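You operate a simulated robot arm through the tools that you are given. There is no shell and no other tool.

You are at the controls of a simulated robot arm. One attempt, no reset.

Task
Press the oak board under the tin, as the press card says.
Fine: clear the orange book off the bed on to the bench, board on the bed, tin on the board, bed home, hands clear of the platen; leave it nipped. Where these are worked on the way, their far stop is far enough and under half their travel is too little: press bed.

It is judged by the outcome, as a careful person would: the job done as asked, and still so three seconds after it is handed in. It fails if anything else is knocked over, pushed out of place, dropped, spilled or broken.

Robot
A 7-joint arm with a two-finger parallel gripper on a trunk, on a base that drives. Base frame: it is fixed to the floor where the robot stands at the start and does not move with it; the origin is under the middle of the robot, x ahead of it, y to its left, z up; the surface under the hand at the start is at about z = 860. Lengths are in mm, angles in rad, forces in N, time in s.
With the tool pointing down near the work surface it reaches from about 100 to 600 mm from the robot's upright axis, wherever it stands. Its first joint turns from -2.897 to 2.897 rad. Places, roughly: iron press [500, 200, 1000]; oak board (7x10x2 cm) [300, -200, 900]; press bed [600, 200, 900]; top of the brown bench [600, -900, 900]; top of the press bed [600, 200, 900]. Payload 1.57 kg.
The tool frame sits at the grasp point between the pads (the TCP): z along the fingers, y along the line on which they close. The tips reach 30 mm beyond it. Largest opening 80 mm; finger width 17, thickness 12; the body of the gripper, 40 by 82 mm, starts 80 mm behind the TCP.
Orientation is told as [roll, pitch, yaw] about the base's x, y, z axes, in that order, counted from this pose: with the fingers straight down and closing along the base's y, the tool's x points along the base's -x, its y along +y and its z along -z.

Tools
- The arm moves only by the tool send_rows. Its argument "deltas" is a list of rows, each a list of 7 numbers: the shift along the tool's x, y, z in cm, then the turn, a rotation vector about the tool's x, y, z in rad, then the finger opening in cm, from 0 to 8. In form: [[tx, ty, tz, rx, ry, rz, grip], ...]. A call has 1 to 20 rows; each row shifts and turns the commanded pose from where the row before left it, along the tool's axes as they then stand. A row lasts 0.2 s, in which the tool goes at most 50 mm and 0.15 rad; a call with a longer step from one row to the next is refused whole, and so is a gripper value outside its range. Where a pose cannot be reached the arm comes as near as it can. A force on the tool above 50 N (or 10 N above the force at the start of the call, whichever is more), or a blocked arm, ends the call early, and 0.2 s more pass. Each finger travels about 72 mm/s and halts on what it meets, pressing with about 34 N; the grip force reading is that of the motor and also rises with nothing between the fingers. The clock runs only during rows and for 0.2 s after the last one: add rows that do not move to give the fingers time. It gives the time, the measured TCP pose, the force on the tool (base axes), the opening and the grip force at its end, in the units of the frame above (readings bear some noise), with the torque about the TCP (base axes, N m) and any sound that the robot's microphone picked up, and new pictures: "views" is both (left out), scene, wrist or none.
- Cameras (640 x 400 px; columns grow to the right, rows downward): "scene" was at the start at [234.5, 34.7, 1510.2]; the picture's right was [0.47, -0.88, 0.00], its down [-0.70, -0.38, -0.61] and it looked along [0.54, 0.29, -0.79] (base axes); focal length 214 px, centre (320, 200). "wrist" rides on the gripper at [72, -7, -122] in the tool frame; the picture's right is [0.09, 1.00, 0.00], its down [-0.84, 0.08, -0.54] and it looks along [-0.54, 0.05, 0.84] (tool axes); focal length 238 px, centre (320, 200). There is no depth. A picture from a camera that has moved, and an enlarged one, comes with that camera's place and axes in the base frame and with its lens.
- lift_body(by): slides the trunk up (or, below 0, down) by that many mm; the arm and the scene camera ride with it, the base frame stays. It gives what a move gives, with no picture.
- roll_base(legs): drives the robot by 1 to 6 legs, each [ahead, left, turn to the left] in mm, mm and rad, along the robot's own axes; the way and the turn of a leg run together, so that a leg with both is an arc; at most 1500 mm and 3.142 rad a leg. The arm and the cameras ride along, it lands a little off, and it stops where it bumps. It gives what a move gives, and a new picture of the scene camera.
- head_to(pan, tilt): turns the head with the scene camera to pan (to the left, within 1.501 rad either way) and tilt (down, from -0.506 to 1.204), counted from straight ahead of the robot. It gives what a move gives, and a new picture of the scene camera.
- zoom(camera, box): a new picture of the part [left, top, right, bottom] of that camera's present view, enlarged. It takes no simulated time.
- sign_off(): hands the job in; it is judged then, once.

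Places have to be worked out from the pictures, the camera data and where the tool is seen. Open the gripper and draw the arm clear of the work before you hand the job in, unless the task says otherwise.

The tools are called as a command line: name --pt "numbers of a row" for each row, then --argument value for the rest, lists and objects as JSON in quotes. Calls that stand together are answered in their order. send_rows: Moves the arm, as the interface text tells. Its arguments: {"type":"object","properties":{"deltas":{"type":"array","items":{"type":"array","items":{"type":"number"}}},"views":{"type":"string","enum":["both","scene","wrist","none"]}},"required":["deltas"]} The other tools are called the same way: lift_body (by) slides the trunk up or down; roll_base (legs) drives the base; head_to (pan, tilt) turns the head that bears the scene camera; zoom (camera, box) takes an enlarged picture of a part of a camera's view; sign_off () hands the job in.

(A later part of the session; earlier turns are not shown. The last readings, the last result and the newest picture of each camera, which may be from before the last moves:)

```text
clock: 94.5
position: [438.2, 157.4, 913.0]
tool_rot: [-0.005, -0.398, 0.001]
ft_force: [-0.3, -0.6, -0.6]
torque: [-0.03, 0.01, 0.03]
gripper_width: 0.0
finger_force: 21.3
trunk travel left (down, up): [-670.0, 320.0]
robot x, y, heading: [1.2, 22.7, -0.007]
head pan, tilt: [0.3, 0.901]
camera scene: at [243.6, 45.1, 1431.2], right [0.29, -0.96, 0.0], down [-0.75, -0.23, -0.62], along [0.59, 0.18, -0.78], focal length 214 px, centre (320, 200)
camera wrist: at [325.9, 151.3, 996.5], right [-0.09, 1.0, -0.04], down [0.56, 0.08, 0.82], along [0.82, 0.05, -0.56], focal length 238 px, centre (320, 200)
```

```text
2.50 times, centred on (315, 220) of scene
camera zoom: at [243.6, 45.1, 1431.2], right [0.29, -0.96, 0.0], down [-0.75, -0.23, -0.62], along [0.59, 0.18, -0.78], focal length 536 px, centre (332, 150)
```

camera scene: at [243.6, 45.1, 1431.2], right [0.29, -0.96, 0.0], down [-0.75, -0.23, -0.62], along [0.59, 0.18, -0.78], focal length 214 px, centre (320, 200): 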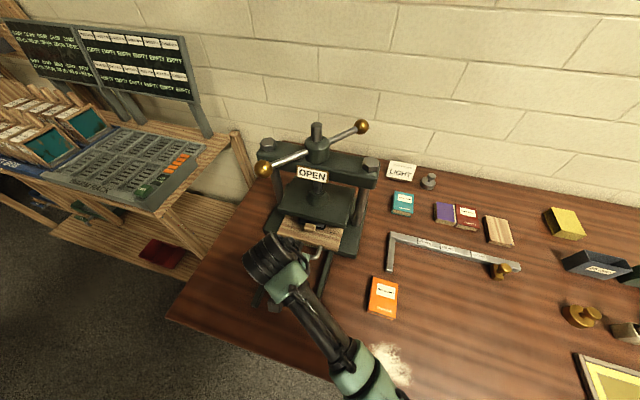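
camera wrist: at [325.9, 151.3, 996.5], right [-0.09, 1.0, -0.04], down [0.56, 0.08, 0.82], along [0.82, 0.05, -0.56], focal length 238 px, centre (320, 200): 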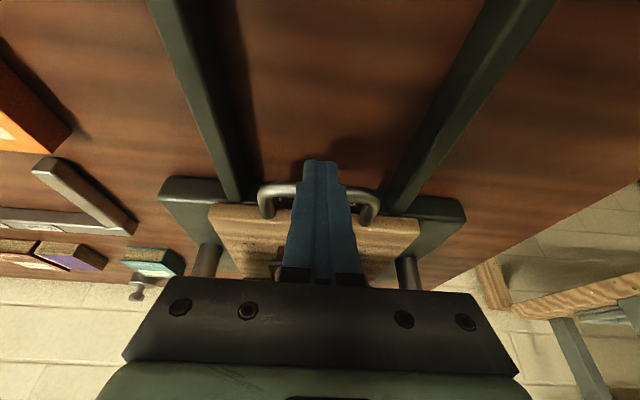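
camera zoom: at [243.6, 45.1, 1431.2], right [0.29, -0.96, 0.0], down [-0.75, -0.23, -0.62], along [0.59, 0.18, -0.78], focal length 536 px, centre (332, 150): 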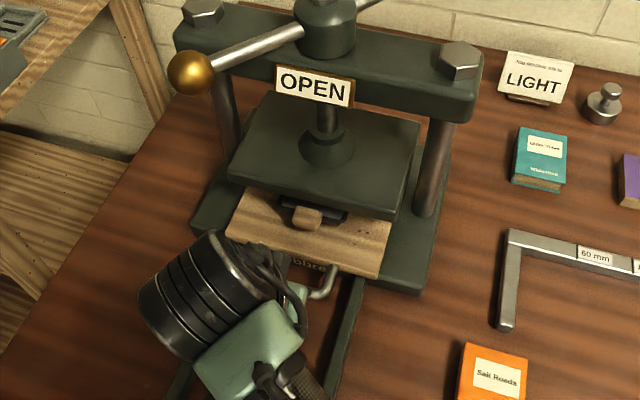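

The tab now reaches the platen's front edge. It stands taller than the tin and may end up under the platen, so I'll back off and look along the gap with the wrist camera before going further.

send_rows --pt "1.84 0 -0.78 0 0 0 0" --pt "1.84 0 -0.78 0 0 0 0" --pt "-1 0 -2.3 0 -0.1 0 3" --pt "-1 0 -2.3 0 -0.1 0 8" --pt "0 0 0 0 -0.1 0 8" --pt "0 0 0 0 -0.1 0 8" --pt "0 0 0 0 0 0 8"

zoom --camera "wrist" --box '[220, 120, 420, 260]'

```text
clock: 96.2
position: [395.6, 157.0, 964.0]
tool_rot: [-0.004, -0.8, 0.002]
ft_force: [0.4, 0.0, 0.3]
torque: [-0.01, -0.01, 0.01]
gripper_width: 80.0
finger_force: 0.0
trunk travel left (down, up): [-670.0, 320.0]
robot x, y, heading: [3.0, 24.4, -0.007]
head pan, tilt: [0.3, 0.901]
camera scene: at [243.7, 45.1, 1431.2], right [0.29, -0.96, 0.0], down [-0.75, -0.23, -0.62], along [0.59, 0.18, -0.78], focal length 214 px, centre (320, 200)
camera wrist: at [259.6, 151.5, 996.7], right [-0.07, 1.0, -0.07], down [0.19, 0.08, 0.98], along [0.98, 0.05, -0.2], focal length 238 px, centre (320, 200)
```

scene: 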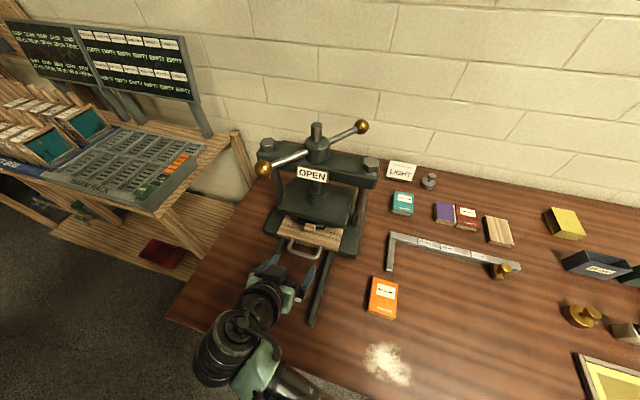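
wrist: 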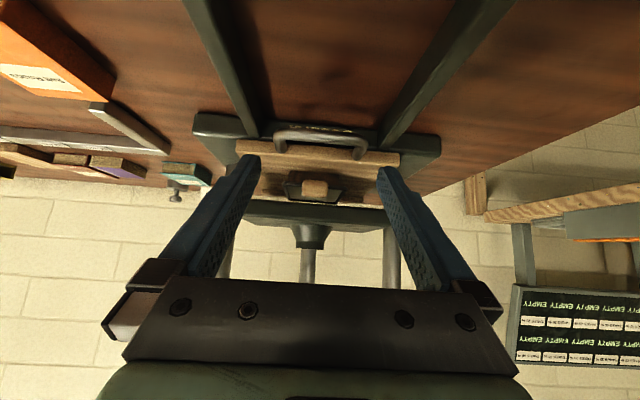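

```text
2.86 times, centred on (320, 190) of wrist
camera zoom: at [259.6, 151.5, 996.7], right [-0.07, 1.0, -0.07], down [0.19, 0.08, 0.98], along [0.98, 0.05, -0.2], focal length 681 px, centre (320, 229)
```

zoom: 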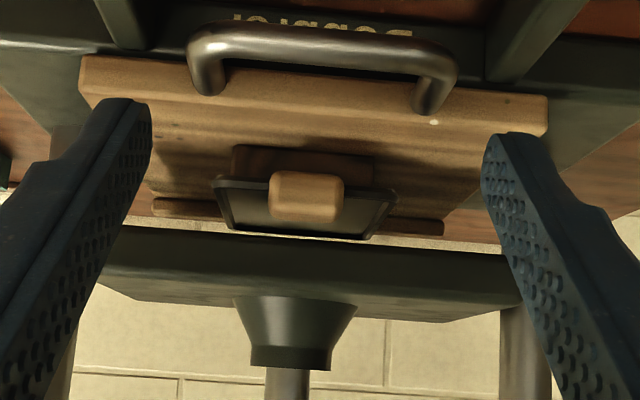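

The side view shows the tab top at about z=937 against the tin rim at about 926 and the platen's underside at about 944. At home the tab would sit under the platen's front edge and be nipped first. I'll pull the bed out again and shift the stack about 20 mm toward the front, so the tab stands clear. First I'll hook the handle again.

send_rows --pt "0 0 -0.5 0 0.13 0 3" --pt "0 -0.5 0 0 0.13 0 0" --pt "0 -0.5 0 0 0.13 0 0" --pt "-2.2 -0.4 1 0 0 0 0" --pt "-2.4 -0.3 1 0 0 0 0" --pt "-2.3 0 1 0 0 0 0" --pt "0 0 0 0 0 0 0"

zoom --camera "wrist" --box '[220, 80, 420, 260]'

```text
clock: 97.8
position: [469.4, 141.1, 965.4]
tool_rot: [0.0, -0.408, 0.001]
ft_force: [0.9, -0.3, -0.4]
torque: [-0.01, -0.05, -0.01]
gripper_width: 0.0
finger_force: 21.4
trunk travel left (down, up): [-670.0, 320.0]
robot x, y, heading: [0.2, 28.4, -0.012]
head pan, tilt: [0.3, 0.901]
camera scene: at [243.4, 45.0, 1431.2], right [0.29, -0.96, 0.0], down [-0.75, -0.23, -0.62], along [0.59, 0.18, -0.78], focal length 214 px, centre (320, 200)
camera wrist: at [355.6, 134.0, 1048.3], right [-0.09, 1.0, -0.04], down [0.55, 0.08, 0.83], along [0.83, 0.05, -0.56], focal length 238 px, centre (320, 200)
```

scene: 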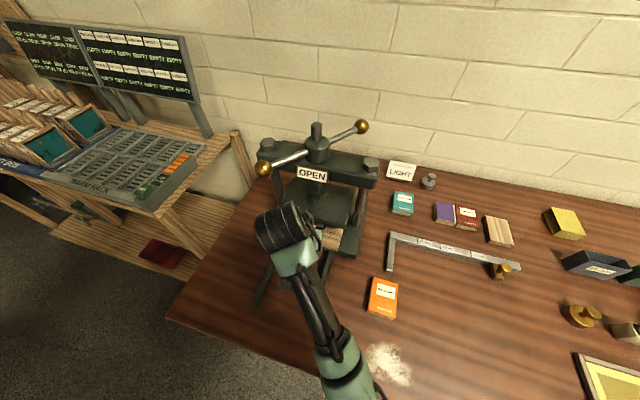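
wrist: 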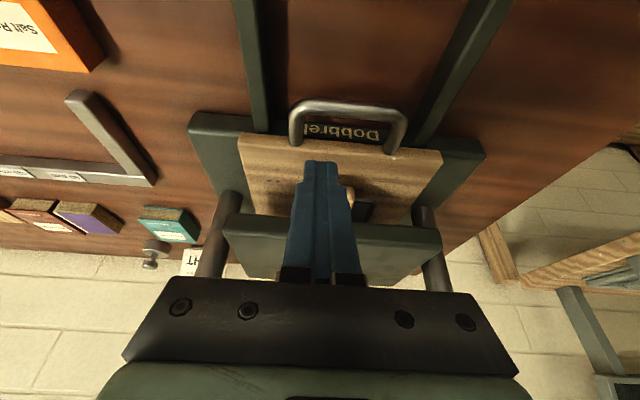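

```text
2.22 times, centred on (320, 170) of wrist
camera zoom: at [355.6, 134.0, 1048.3], right [-0.09, 1.0, -0.04], down [0.55, 0.08, 0.83], along [0.83, 0.05, -0.56], focal length 530 px, centre (320, 267)
```

zoom: 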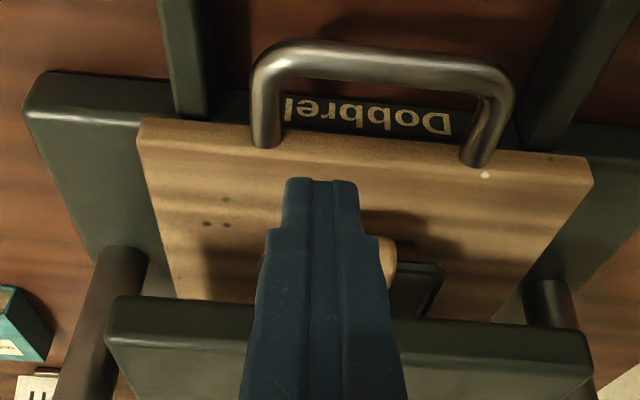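

The bar is at x≈461. I'll lower the closed tips into the loop just behind it.

send_rows --pt "0.5 0 1.57 0 0 0 0" --pt "0.5 0 1.57 0 0 0 0" --pt "0.3 0 0.8 0 0 0 0" --pt "0.2 0 0.46 0 0 0 0" --pt "0 0 0 0 0 0 0" --views "wrist"

zoom --camera "wrist" --box '[220, 80, 420, 260]'

```text
clock: 99.0
position: [470.0, 142.4, 919.8]
tool_rot: [-0.003, -0.408, 0.003]
ft_force: [0.1, 0.5, 0.2]
torque: [0.03, 0.01, 0.02]
gripper_width: 0.1
finger_force: 21.0
trunk travel left (down, up): [-670.0, 320.0]
robot x, y, heading: [2.7, 24.9, -0.005]
head pan, tilt: [0.3, 0.901]
camera wrist: at [357.4, 134.4, 1002.3], right [-0.09, 1.0, -0.04], down [0.55, 0.08, 0.83], along [0.83, 0.05, -0.56], focal length 238 px, centre (320, 200)
```

wrist: 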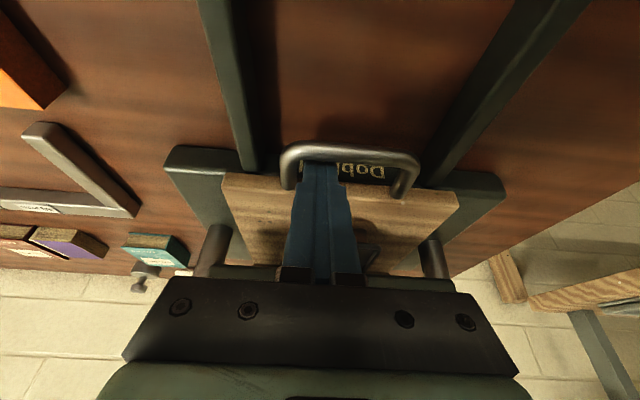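

```text
2.22 times, centred on (320, 170) of wrist
camera zoom: at [357.4, 134.4, 1002.3], right [-0.09, 1.0, -0.04], down [0.55, 0.08, 0.83], along [0.83, 0.05, -0.56], focal length 530 px, centre (320, 267)
```

zoom: 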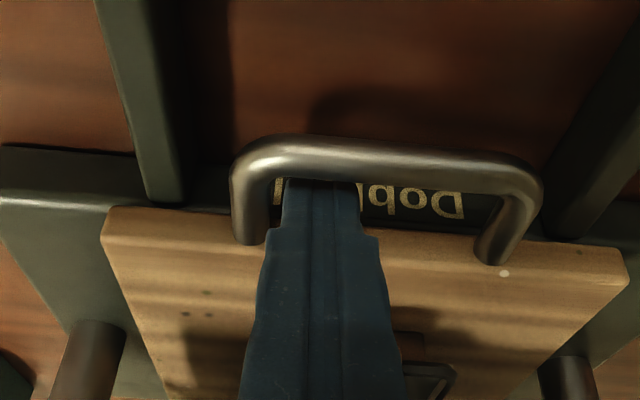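

The tips are inside the loop. I'll pull the bed out again, smoothly.

send_rows --pt "0.08 0 0.25 0 0 0 0" --pt "0.6 0 -0.26 0 0 0 0" --pt "0.92 0 -0.4 0 0 0 0" --pt "0.92 0 -0.4 0 0 0 0" --pt "0.92 0 -0.4 0 0 0 0" --pt "0.92 0 -0.42 0 0.05 0 0" --pt "0.93 0 -0.38 0 0.05 0 0" --pt "0.95 0 -0.33 0 0.05 0 0" --pt "0.97 0 -0.28 0 0.05 0 0" --pt "0.98 0 -0.22 0 0.05 0 0" --pt "0.99 0 -0.17 0 0.05 0 0" --pt "0.99 0 -0.11 0 0 0 0" --pt "0.99 0 -0.11 0 0 0 0" --pt "0.99 0 -0.11 0 0 0 0" --pt "0 0 0 0 0 0 0"

```text
clock: 102.2
position: [343.8, 142.0, 919.5]
tool_rot: [-0.001, -0.109, 0.004]
ft_force: [0.0, 0.5, -0.1]
torque: [-0.01, 0.02, -0.02]
gripper_width: 0.0
finger_force: 21.7
out of reach, approached as far as the arm can: row 10, 11
trunk travel left (down, up): [-670.0, 320.0]
robot x, y, heading: [5.7, 26.8, -0.006]
head pan, tilt: [0.3, 0.901]
camera scene: at [243.6, 45.2, 1431.2], right [0.29, -0.96, 0.0], down [-0.75, -0.23, -0.62], along [0.59, 0.18, -0.78], focal length 214 px, centre (320, 200)
camera wrist: at [260.8, 135.3, 1031.5], right [-0.09, 1.0, -0.01], down [0.77, 0.08, 0.63], along [0.63, 0.05, -0.78], focal length 238 px, centre (320, 200)
```

scene: 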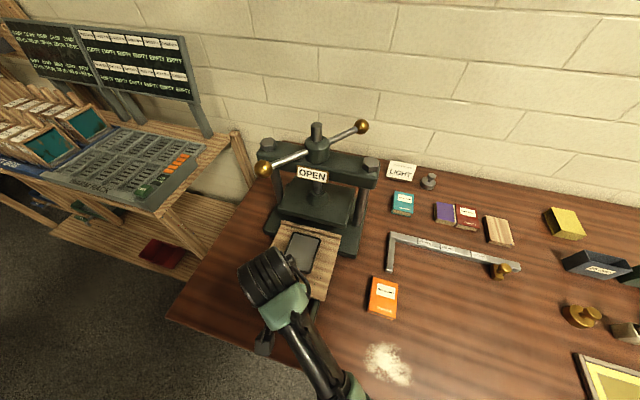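
wrist: 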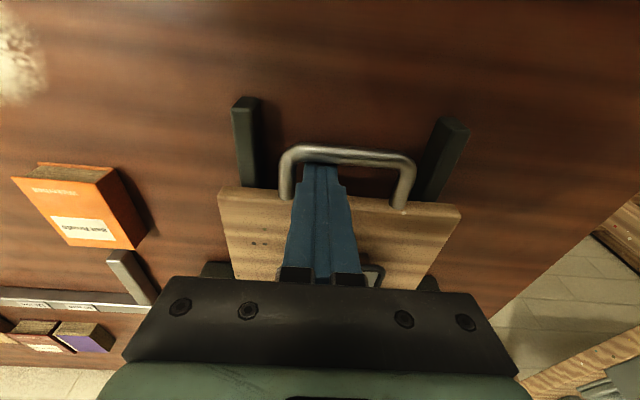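

I'll pull another 22 mm, then ease forward and lift out.

send_rows --pt "0.99 0 -0.11 0 0 0 0" --pt "0.7 0 -0.08 0 0 0 0" --pt "0.5 0 -0.06 0 0 0 0" --pt "0 0 0 0 0 0 0" --pt "-0.5 0 0.06 0 0 0 0" --pt "-0.1 0 -1 0 0 0 0" --pt "-0.3 0 -3 0 0 0 0" --pt "-0.4 0 -4 0 0 0 0" --pt "0 0 0 0 0 0 3"

zoom --camera "scene" --box '[230, 160, 400, 310]'

```text
clock: 104.2
position: [328.1, 140.5, 997.9]
tool_rot: [-0.003, -0.11, 0.003]
ft_force: [-0.9, 0.4, -1.0]
torque: [0.01, 0.03, 0.04]
gripper_width: 30.2
finger_force: 0.0
trunk travel left (down, up): [-670.0, 320.0]
robot x, y, heading: [9.3, 26.7, -0.009]
head pan, tilt: [0.3, 0.901]
camera scene: at [243.5, 45.1, 1431.2], right [0.29, -0.96, 0.0], down [-0.75, -0.23, -0.62], along [0.59, 0.18, -0.78], focal length 214 px, centre (320, 200)
camera wrist: at [243.5, 133.6, 1110.1], right [-0.09, 1.0, -0.01], down [0.77, 0.08, 0.63], along [0.63, 0.05, -0.78], focal length 238 px, centre (320, 200)
```

scene: 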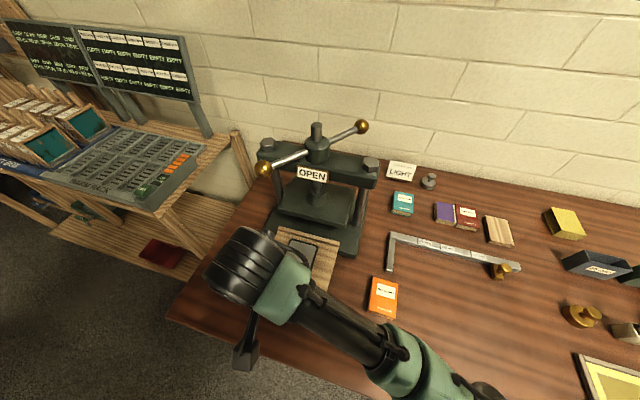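
wrist: 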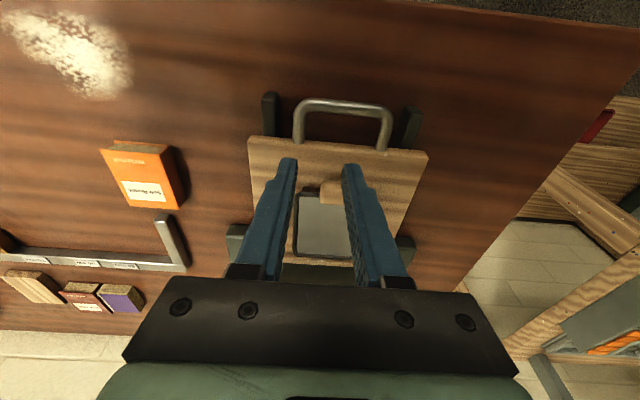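

```text
2.67 times, centred on (315, 235) of scene
camera zoom: at [243.5, 45.1, 1431.2], right [0.29, -0.96, 0.0], down [-0.75, -0.23, -0.62], along [0.59, 0.18, -0.78], focal length 572 px, centre (333, 107)
```

zoom: 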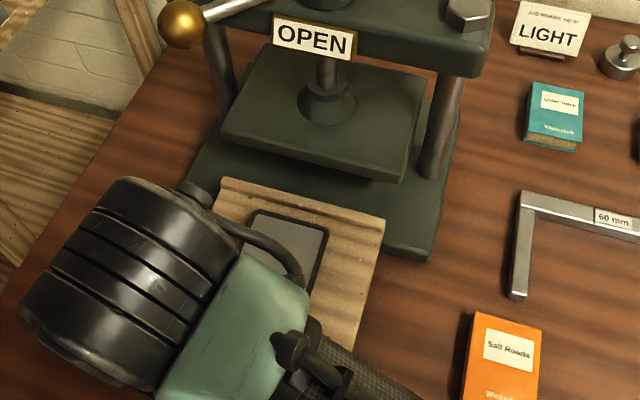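

I'll move over the stack with the hand leaning about 0.3 rad and the fingers 4 cm apart, to see the gap behind the tin before pushing from there.

send_rows --pt "-2.0 0.5 -1.5 0 -0.1 0 4" --pt "-2.5 0.5 0.2 0 -0.09 0 4" --pt "-2.6 0.4 0.7 0 0 0 4" --pt "-2.6 0.4 0.7 0 0 0 4" --pt "0 0 0 0 0 0 4"

zoom --camera "wrist" --box '[200, 50, 440, 260]'

```text
clock: 105.3
position: [423.2, 158.9, 1020.9]
tool_rot: [0.0, -0.3, 0.001]
ft_force: [-0.7, -0.5, 0.2]
torque: [0.01, -0.02, -0.02]
gripper_width: 39.8
finger_force: 0.1
trunk travel left (down, up): [-670.0, 320.0]
robot x, y, heading: [2.4, 25.6, -0.009]
head pan, tilt: [0.3, 0.901]
camera scene: at [243.4, 44.9, 1431.2], right [0.29, -0.96, 0.0], down [-0.75, -0.23, -0.62], along [0.59, 0.18, -0.78], focal length 214 px, centre (320, 200)
camera wrist: at [320.6, 151.5, 1115.1], right [-0.09, 1.0, -0.03], down [0.64, 0.08, 0.76], along [0.76, 0.05, -0.64], focal length 238 px, centre (320, 200)
```

scene: 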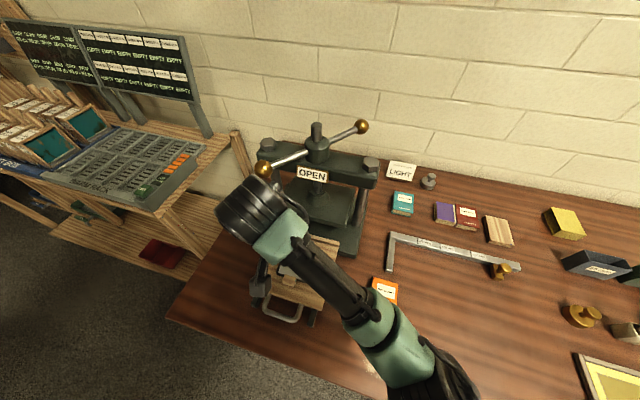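
wrist: 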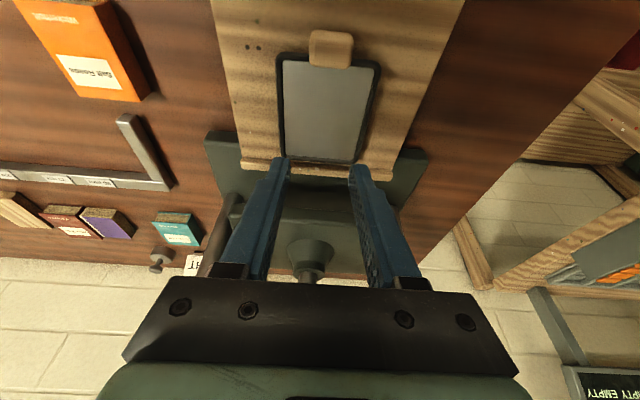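

```text
1.90 times, centred on (320, 155) of wrist
camera zoom: at [320.6, 151.5, 1115.1], right [-0.09, 1.0, -0.03], down [0.64, 0.08, 0.76], along [0.76, 0.05, -0.64], focal length 454 px, centre (320, 286)
```

zoom: 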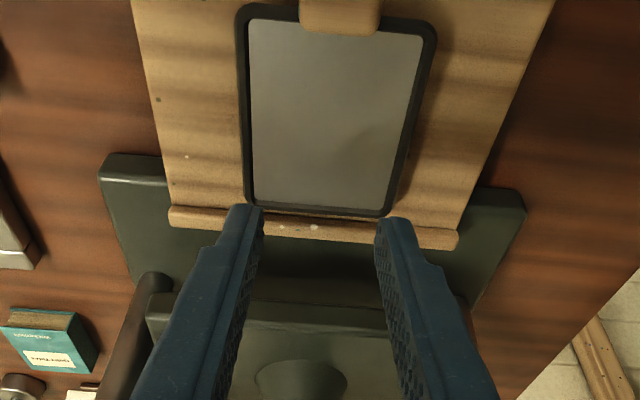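

The tin's rear edge is at x≈481 and the bed's back lip at about 502, so there is room for the tips behind it. I'll lean a bit more to stay away from the ball and position behind the tin, still above it.

send_rows --pt "0 0 0 0 -0.11 0 4" --pt "-1.27 0 2.59 0 0 0 4" --pt "-1.27 0 2.59 0 0 0 4" --pt "-1.27 0 2.4 0 0 0 4" --pt "0 0 0 0 0 0 4"

zoom --camera "wrist" --box '[200, 50, 440, 260]'

```text
clock: 106.5
position: [488.9, 158.2, 965.7]
tool_rot: [-0.004, -0.41, 0.004]
ft_force: [0.0, -0.4, -0.1]
torque: [0.02, -0.01, -0.03]
gripper_width: 40.0
finger_force: 0.1
trunk travel left (down, up): [-670.0, 320.0]
robot x, y, heading: [3.9, 26.4, -0.013]
head pan, tilt: [0.3, 0.901]
camera scene: at [243.4, 44.9, 1431.3], right [0.29, -0.96, 0.0], down [-0.75, -0.23, -0.62], along [0.59, 0.18, -0.78], focal length 214 px, centre (320, 200)
camera wrist: at [376.1, 151.3, 1048.2], right [-0.09, 1.0, -0.04], down [0.55, 0.08, 0.83], along [0.83, 0.05, -0.56], focal length 238 px, centre (320, 200)
```

scene: 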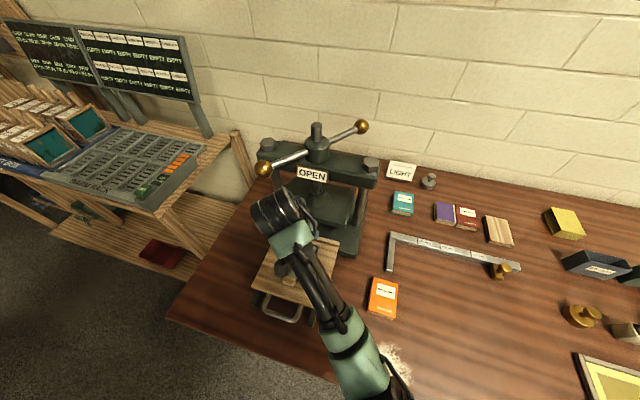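
wrist: 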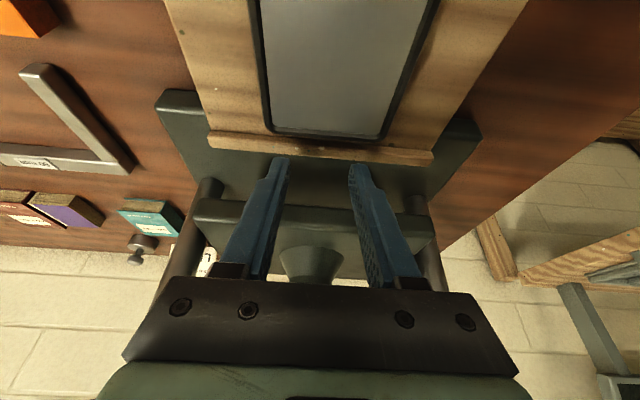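

```text
1.90 times, centred on (320, 155) of wrist
camera zoom: at [376.1, 151.3, 1048.2], right [-0.09, 1.0, -0.04], down [0.55, 0.08, 0.83], along [0.83, 0.05, -0.56], focal length 454 px, centre (320, 286)
```

zoom: 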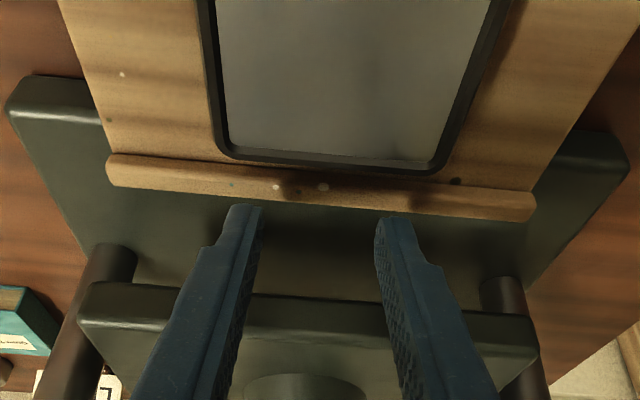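

The tips are directly above the gap. I'll lower them in steps, watching for contact with the lip.

send_rows --pt "0.34 0 0.73 0 0 0 4" --pt "0.34 0 0.73 0 0 0 4" --pt "0.1 0 0.25 0 0 0 4" --pt "0 0 0 0 0 0 4" --views "wrist"

zoom --camera "wrist" --box '[220, 90, 420, 240]'

```text
clock: 107.5
position: [489.0, 158.3, 948.5]
tool_rot: [0.0, -0.407, 0.002]
ft_force: [0.2, 0.9, -0.1]
torque: [0.01, 0.0, -0.02]
gripper_width: 40.3
finger_force: 0.2
trunk travel left (down, up): [-670.0, 320.0]
robot x, y, heading: [6.6, 25.2, -0.009]
head pan, tilt: [0.3, 0.901]
camera wrist: at [375.1, 152.1, 1030.7], right [-0.09, 1.0, -0.04], down [0.55, 0.08, 0.83], along [0.83, 0.05, -0.56], focal length 238 px, centre (320, 200)
```

wrist: 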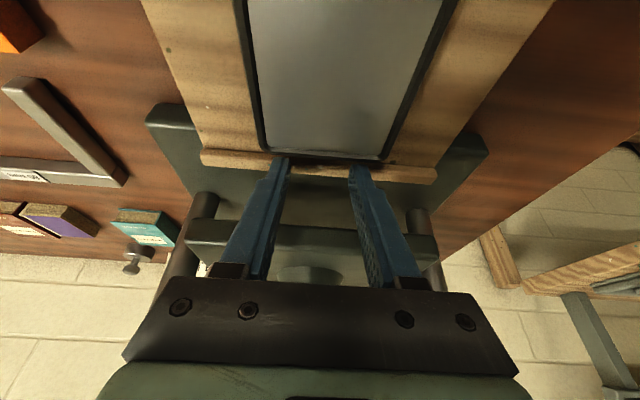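

```text
2.67 times, centred on (320, 165) of wrist
camera zoom: at [375.1, 152.1, 1030.7], right [-0.09, 1.0, -0.04], down [0.55, 0.08, 0.83], along [0.83, 0.05, -0.56], focal length 636 px, centre (320, 293)
```

zoom: 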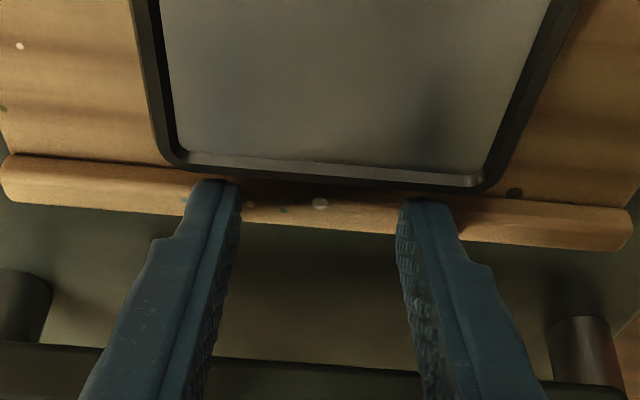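

The tips are just behind the rim with no contact. I'll go 5 mm lower, then draw them slowly toward the robot to slide the tin and board together.

send_rows --pt "0.2 0 0.46 0 0 0 4" --pt "0 0 0 0 0 0 4" --pt "0.46 0 -0.2 0 0 0 4" --pt "0.37 0 -0.16 0 0 0 4" --pt "0.37 0 -0.16 0 0 0 4" --pt "0 0 0 0 0 0 4" --views "wrist"

zoom --camera "wrist" --box '[220, 90, 420, 240]'

```text
clock: 109.0
position: [475.0, 158.4, 943.5]
tool_rot: [-0.001, -0.408, 0.004]
ft_force: [0.6, -0.2, 0.1]
torque: [-0.03, -0.03, -0.01]
gripper_width: 40.1
finger_force: 0.2
trunk travel left (down, up): [-670.0, 320.0]
robot x, y, heading: [5.2, 25.2, -0.005]
head pan, tilt: [0.3, 0.901]
camera wrist: at [361.9, 152.0, 1025.7], right [-0.09, 1.0, -0.04], down [0.55, 0.08, 0.83], along [0.83, 0.05, -0.56], focal length 238 px, centre (320, 200)
```

wrist: 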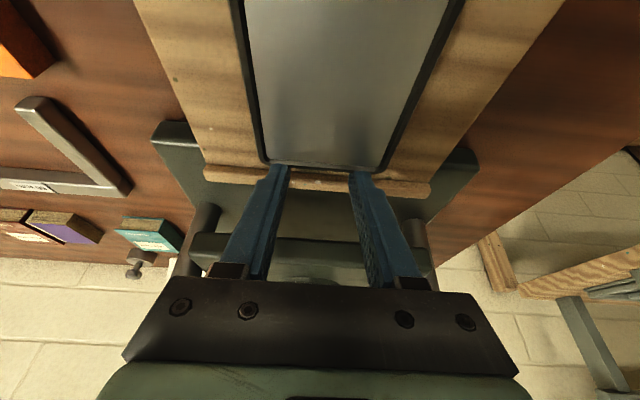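

```text
2.67 times, centred on (320, 165) of wrist
camera zoom: at [361.9, 152.0, 1025.7], right [-0.09, 1.0, -0.04], down [0.55, 0.08, 0.83], along [0.83, 0.05, -0.56], focal length 636 px, centre (320, 293)
```

zoom: 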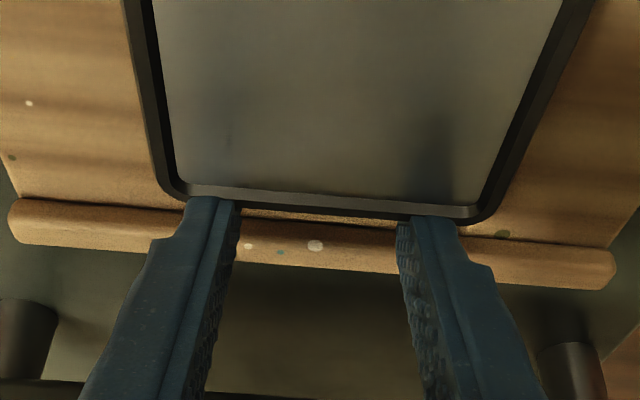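

The tips are touching and the tin has started to slide. I'll keep drawing slowly.

send_rows --pt "0.37 0 -0.16 0 0 0 4" --pt "0.37 0 -0.16 0 0 0 4" --pt "0.37 0 -0.16 0 0 0 4" --pt "0.37 0 -0.16 0 0 0 4" --pt "0 0 0 0 0 0 4" --views "wrist"

zoom --camera "wrist" --box '[220, 90, 420, 240]'

```text
clock: 110.2
position: [459.1, 159.4, 943.8]
tool_rot: [-0.001, -0.408, 0.004]
ft_force: [0.2, 0.3, 0.0]
torque: [0.0, -0.05, 0.03]
gripper_width: 40.2
finger_force: 0.1
trunk travel left (down, up): [-670.0, 320.0]
robot x, y, heading: [-2.7, 25.0, -0.007]
head pan, tilt: [0.3, 0.901]
camera wrist: at [345.8, 152.8, 1025.8], right [-0.09, 1.0, -0.04], down [0.55, 0.08, 0.83], along [0.83, 0.05, -0.56], focal length 238 px, centre (320, 200)
```

wrist: 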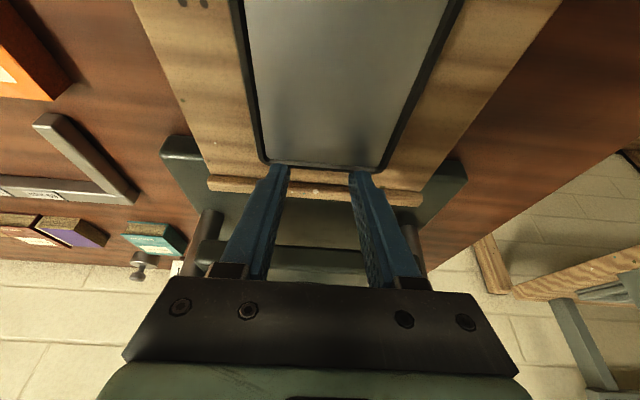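

```text
2.67 times, centred on (320, 165) of wrist
camera zoom: at [345.8, 152.8, 1025.8], right [-0.09, 1.0, -0.04], down [0.55, 0.08, 0.83], along [0.83, 0.05, -0.56], focal length 636 px, centre (320, 293)
```

zoom: 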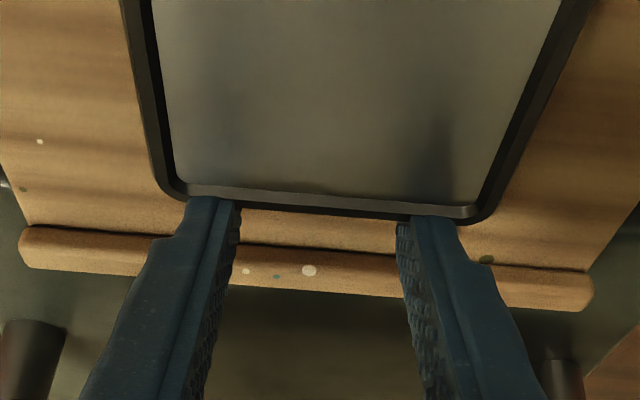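

The tin has moved about 12 mm relative to the lip. I'll continue about 11 mm more.

send_rows --pt "0.37 0 -0.16 0 0 0 4" --pt "0.37 0 -0.16 0 0 0 4" --pt "0.28 0 -0.12 0 0 0 4" --pt "0 0 0 0 0 0 4" --views "wrist"

zoom --camera "wrist" --box '[220, 90, 420, 240]'

```text
clock: 111.2
position: [447.6, 159.2, 942.3]
tool_rot: [-0.004, -0.407, 0.001]
ft_force: [0.7, -0.1, 0.8]
torque: [0.0, -0.01, -0.03]
gripper_width: 39.8
finger_force: 0.0
trunk travel left (down, up): [-670.0, 320.0]
robot x, y, heading: [2.9, 27.6, -0.005]
head pan, tilt: [0.3, 0.901]
camera wrist: at [334.7, 152.6, 1025.8], right [-0.09, 1.0, -0.04], down [0.55, 0.08, 0.83], along [0.83, 0.05, -0.56], focal length 238 px, centre (320, 200)
```

wrist: 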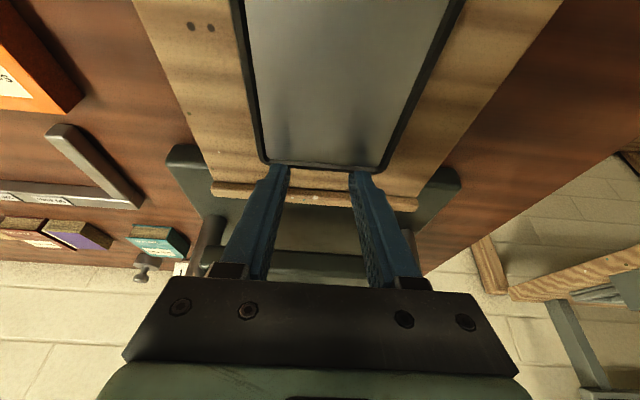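

```text
2.67 times, centred on (320, 165) of wrist
camera zoom: at [334.7, 152.6, 1025.8], right [-0.09, 1.0, -0.04], down [0.55, 0.08, 0.83], along [0.83, 0.05, -0.56], focal length 636 px, centre (320, 293)
```

zoom: 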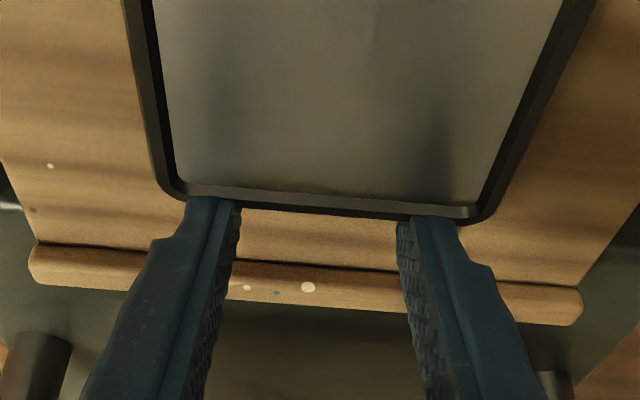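

Only light bed wood shows behind the tin, so the board has moved along with it. I'll back off 8 mm, lift out, and look at the stack from the side.

send_rows --pt "-0.73 0 0.32 0 0 0 4" --pt "-0.4 0 -0.92 0 0 0 4" --pt "-0.8 0 -1.84 0 0 0 4" --pt "-1.2 0 -2.75 0 0 0 4" --pt "1 -4 -2 0 0 0 6" --pt "1 -4.5 -1 0 0.1 0 8" --pt "1 -4.5 0 0 0.1 0 8" --pt "0 -3.5 0 0 0 0 8" --pt "0 0 0 0 0 0 8"

zoom --camera "scene" --box '[230, 160, 400, 320]'

zoom --camera "wrist" --box '[380, 0, 640, 240]'

```text
clock: 113.2
position: [414.6, -5.1, 1017.3]
tool_rot: [-0.002, -0.208, 0.003]
ft_force: [-0.5, -0.6, -0.3]
torque: [0.04, -0.01, 0.0]
gripper_width: 80.2
finger_force: 0.1
trunk travel left (down, up): [-670.0, 320.0]
robot x, y, heading: [2.9, 24.9, -0.01]
head pan, tilt: [0.3, 0.901]
camera scene: at [243.8, 45.2, 1431.2], right [0.29, -0.96, 0.0], down [-0.75, -0.23, -0.62], along [0.59, 0.18, -0.78], focal length 214 px, centre (320, 200)
camera wrist: at [321.1, -11.7, 1121.1], right [-0.09, 1.0, -0.02], down [0.71, 0.08, 0.7], along [0.7, 0.05, -0.71], focal length 238 px, centre (320, 200)
```

scene: 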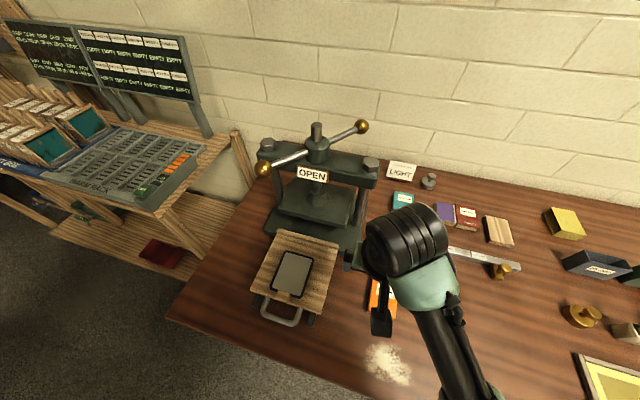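
wrist: 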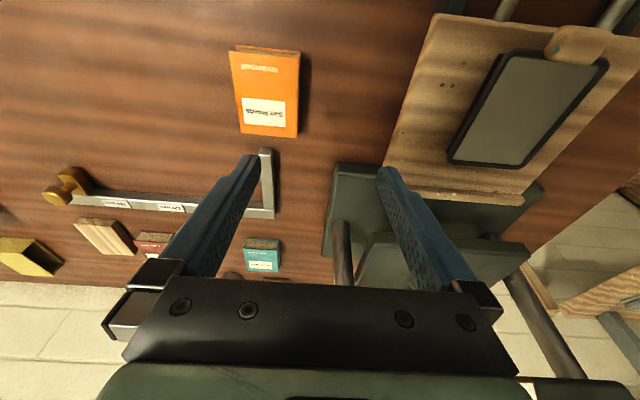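

```text
2.50 times, centred on (315, 240) of scene
camera zoom: at [243.8, 45.2, 1431.2], right [0.29, -0.96, 0.0], down [-0.75, -0.23, -0.62], along [0.59, 0.18, -0.78], focal length 536 px, centre (332, 100)
```

zoom: 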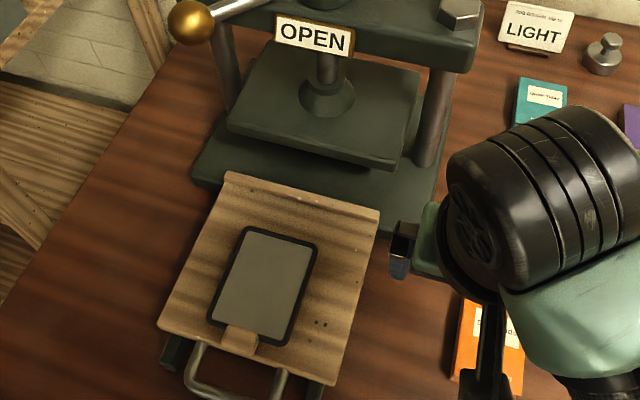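

```text
1.67 times, centred on (510, 120) of wrist
camera zoom: at [321.1, -11.7, 1121.1], right [-0.09, 1.0, -0.02], down [0.71, 0.08, 0.7], along [0.7, 0.05, -0.71], focal length 397 px, centre (3, 333)
```

zoom: 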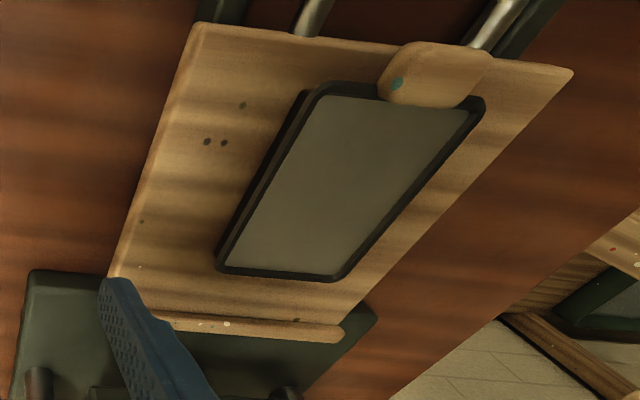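

The tin and board have shifted forward squarely, and the tin's centre is now near x=397 with the bed at its far stop. I'll go back in front of the handle to push the bed home.

send_rows --pt "2 2 0 0 0.1 0 4" --pt "3 3 0 0 0.1 0 0" --pt "3.4 3.7 0 0 0 0 0" --pt "3.4 3.8 0 0 0 0 0" --pt "3.5 3.8 0 0 0 0 0" --pt "0 0 2 0 0 0 0" --pt "0 0 0 0 0 0 0" --views "wrist"

```text
refused: row 3 steps farther than a row can; nothing moved
```

send_rows --pt "2 2 0 0 0.1 0 4" --pt "3 3 0 0 0.1 0 0" --pt "3 3.4 0 0 0 0 0" --pt "3 3.4 0 0 0 0 0" --pt "3 3.4 0 0 0 0 0" --pt "1.3 1.1 1 0 0 0 0" --pt "0 0 2 0 0 0 0" --pt "0 0 0 0 0 0 0" --views "wrist"

```text
clock: 115.0
position: [263.2, 156.9, 980.0]
tool_rot: [-0.002, -0.009, 0.001]
ft_force: [0.6, 0.5, 0.9]
torque: [0.03, -0.02, -0.01]
gripper_width: 0.0
finger_force: 20.9
trunk travel left (down, up): [-670.0, 320.0]
robot x, y, heading: [4.5, 28.8, -0.01]
head pan, tilt: [0.3, 0.901]
camera wrist: at [192.4, 149.5, 1100.9], right [-0.09, 1.0, 0.0], down [0.83, 0.08, 0.55], along [0.55, 0.05, -0.84], focal length 238 px, centre (320, 200)
```

wrist: 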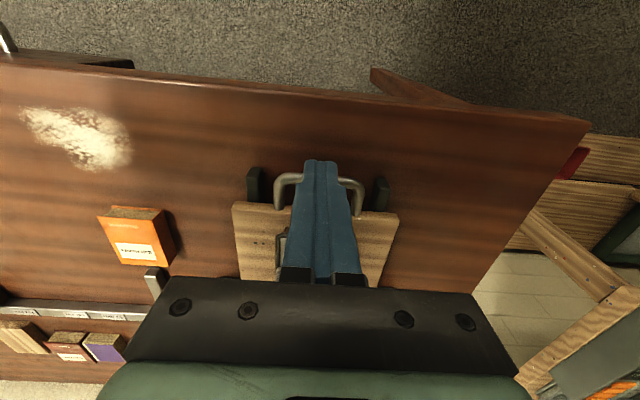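

I'm positioned in front of the bar. I'll descend and push forward as before.

send_rows --pt "0 0 3.4 0 0 0 0" --pt "0 0 3.3 0 0 0 0" --pt "0 0 0 0 0 0 0" --pt "-0.8 0 0 0 0 0 0" --pt "-0.8 0 0 0 -0.05 0 0" --pt "-0.7 0 0.035 0 -0.05 0 0" --pt "-0.6 0 0.06 0 -0.05 0 0" --pt "-0.6 0 0.09 0 -0.05 0 0" --pt "-0.6 0 0.12 0 -0.05 0 0" --pt "-0.6 0 0.15 0 -0.05 0 0" --pt "-0.6 0 0.18 0 -0.05 0 0" --pt "-0.6 0 0.21 0 -0.05 0 0" --pt "-0.6 0 0.25 0 0 0 0" --pt "-0.6 0 0.25 0 0 0 0" --pt "-0.6 0 0.25 0 0 0 0" --pt "-0.6 0 0.25 0 0 0 0" --pt "0 0 0 0 0 0 0"

```text
clock: 118.5
position: [351.2, 156.6, 913.8]
tool_rot: [-0.003, -0.408, 0.001]
ft_force: [-1.4, 0.9, 0.5]
torque: [0.0, 0.04, 0.01]
gripper_width: 0.0
finger_force: 21.2
trunk travel left (down, up): [-670.0, 320.0]
robot x, y, heading: [-2.7, 28.2, -0.011]
head pan, tilt: [0.3, 0.901]
camera scene: at [243.5, 45.0, 1431.2], right [0.29, -0.96, 0.0], down [-0.75, -0.23, -0.62], along [0.59, 0.18, -0.78], focal length 214 px, centre (320, 200)
camera wrist: at [238.5, 150.9, 997.7], right [-0.09, 1.0, -0.04], down [0.55, 0.08, 0.83], along [0.83, 0.05, -0.56], focal length 238 px, centre (320, 200)
```

scene: 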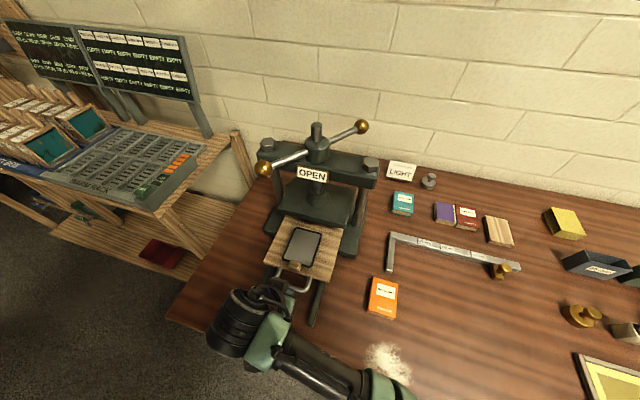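
wrist: 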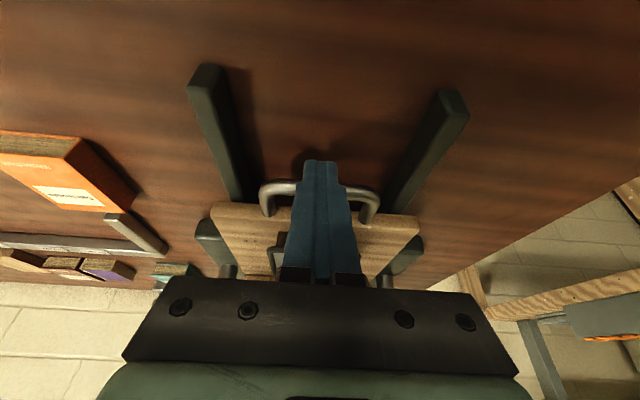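

The stack is riding along with no resistance. I'll continue.

send_rows --pt "-0.6 0 0.26 0 0 0 0" --pt "-0.6 0 0.26 0 0 0 0" --pt "-0.6 0 0.26 0 0 0 0" --pt "-0.6 0 0.26 0 0 0 0" --pt "-0.6 0 0.26 0 0 0 0" --pt "-0.6 0 0.26 0 0 0 0" --pt "-0.6 0 0.26 0 0 0 0" --pt "-0.6 0 0.26 0 0 0 0" --pt "-0.6 0 0.26 0 0 0 0" --pt "-0.6 0 0.26 0 0 0 0" --pt "-0.6 0 0.26 0 0 0 0" --pt "-0.6 0 0.26 0 0 0 0" --pt "-0.6 0 0.26 0 0 0 0" --pt "0 0 0 0 0 0 0" --views "scene"

zoom --camera "scene" --box '[230, 140, 400, 300]'

```text
clock: 121.5
position: [436.6, 157.7, 916.1]
tool_rot: [-0.002, -0.408, 0.002]
ft_force: [-1.1, 0.6, -0.5]
torque: [-0.02, 0.04, 0.01]
gripper_width: 0.1
finger_force: 21.6
trunk travel left (down, up): [-670.0, 320.0]
robot x, y, heading: [1.4, 23.3, -0.007]
head pan, tilt: [0.3, 0.901]
camera scene: at [243.6, 45.1, 1431.2], right [0.29, -0.96, 0.0], down [-0.75, -0.23, -0.62], along [0.59, 0.18, -0.78], focal length 214 px, centre (320, 200)
```

scene: 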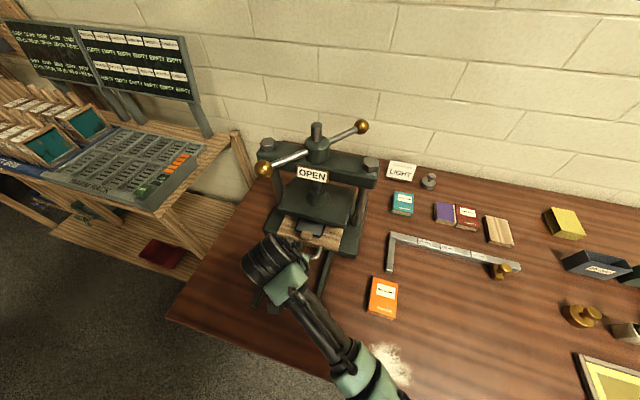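

```text
2.50 times, centred on (315, 220) of scene
camera zoom: at [243.6, 45.1, 1431.2], right [0.29, -0.96, 0.0], down [-0.75, -0.23, -0.62], along [0.59, 0.18, -0.78], focal length 536 px, centre (332, 150)
```

zoom: 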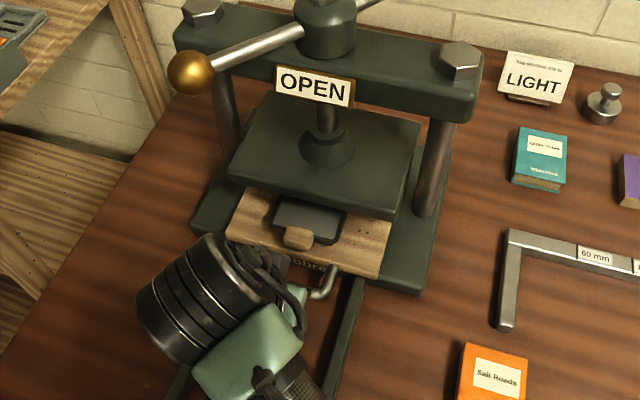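

There are about 23 mm to go, with the tab still well in front of the platen. I'll push on slowly until the home stop.

send_rows --pt "-0.45 0 0.25 0 0 0 0" --pt "-0.45 0 0.22 0 0 0 0" --pt "-0.45 0 0.2 0 0 0 0" --pt "-0.37 0 0.16 0 0 0 0" --pt "-0.37 0 0.16 0 0 0 0" --pt "-0.37 0 0.16 0 0 0 0" --pt "-0.37 0 0.16 0 0 0 0" --pt "0 0 0 0 0 0 0" --views "scene"

zoom --camera "scene" --box '[230, 140, 400, 300]'

```text
clock: 123.3
position: [460.3, 157.1, 914.3]
tool_rot: [-0.007, -0.396, 0.006]
ft_force: [-39.3, -5.5, -3.1]
torque: [0.09, 0.76, 0.03]
gripper_width: 0.2
finger_force: 20.8
trunk travel left (down, up): [-670.0, 320.0]
robot x, y, heading: [1.7, 23.8, -0.008]
head pan, tilt: [0.3, 0.901]
camera scene: at [239.1, 44.4, 1432.0], right [0.29, -0.96, 0.0], down [-0.75, -0.23, -0.62], along [0.6, 0.18, -0.78], focal length 214 px, centre (320, 200)
```

scene: 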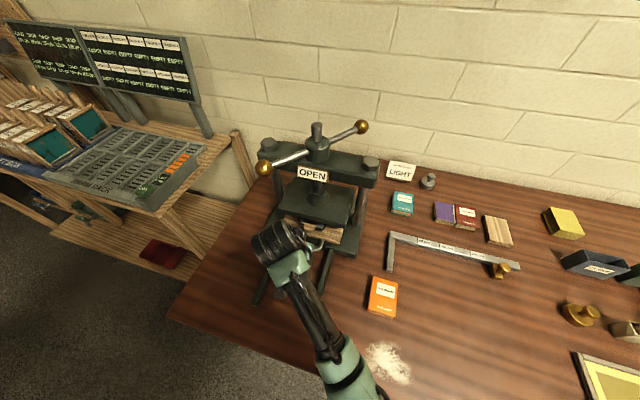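

```text
2.50 times, centred on (315, 220) of scene
camera zoom: at [239.1, 44.4, 1432.0], right [0.29, -0.96, 0.0], down [-0.75, -0.23, -0.62], along [0.6, 0.18, -0.78], focal length 536 px, centre (332, 150)
```

zoom: 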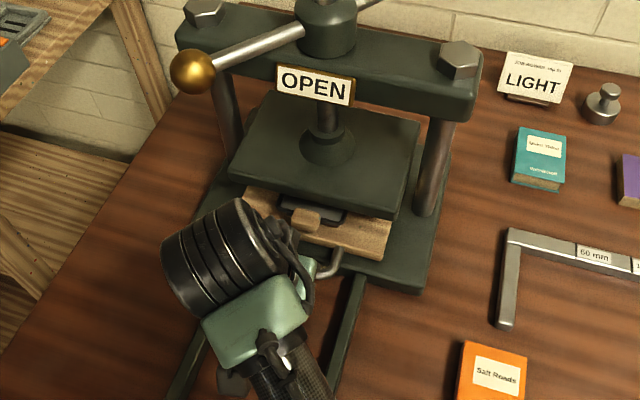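

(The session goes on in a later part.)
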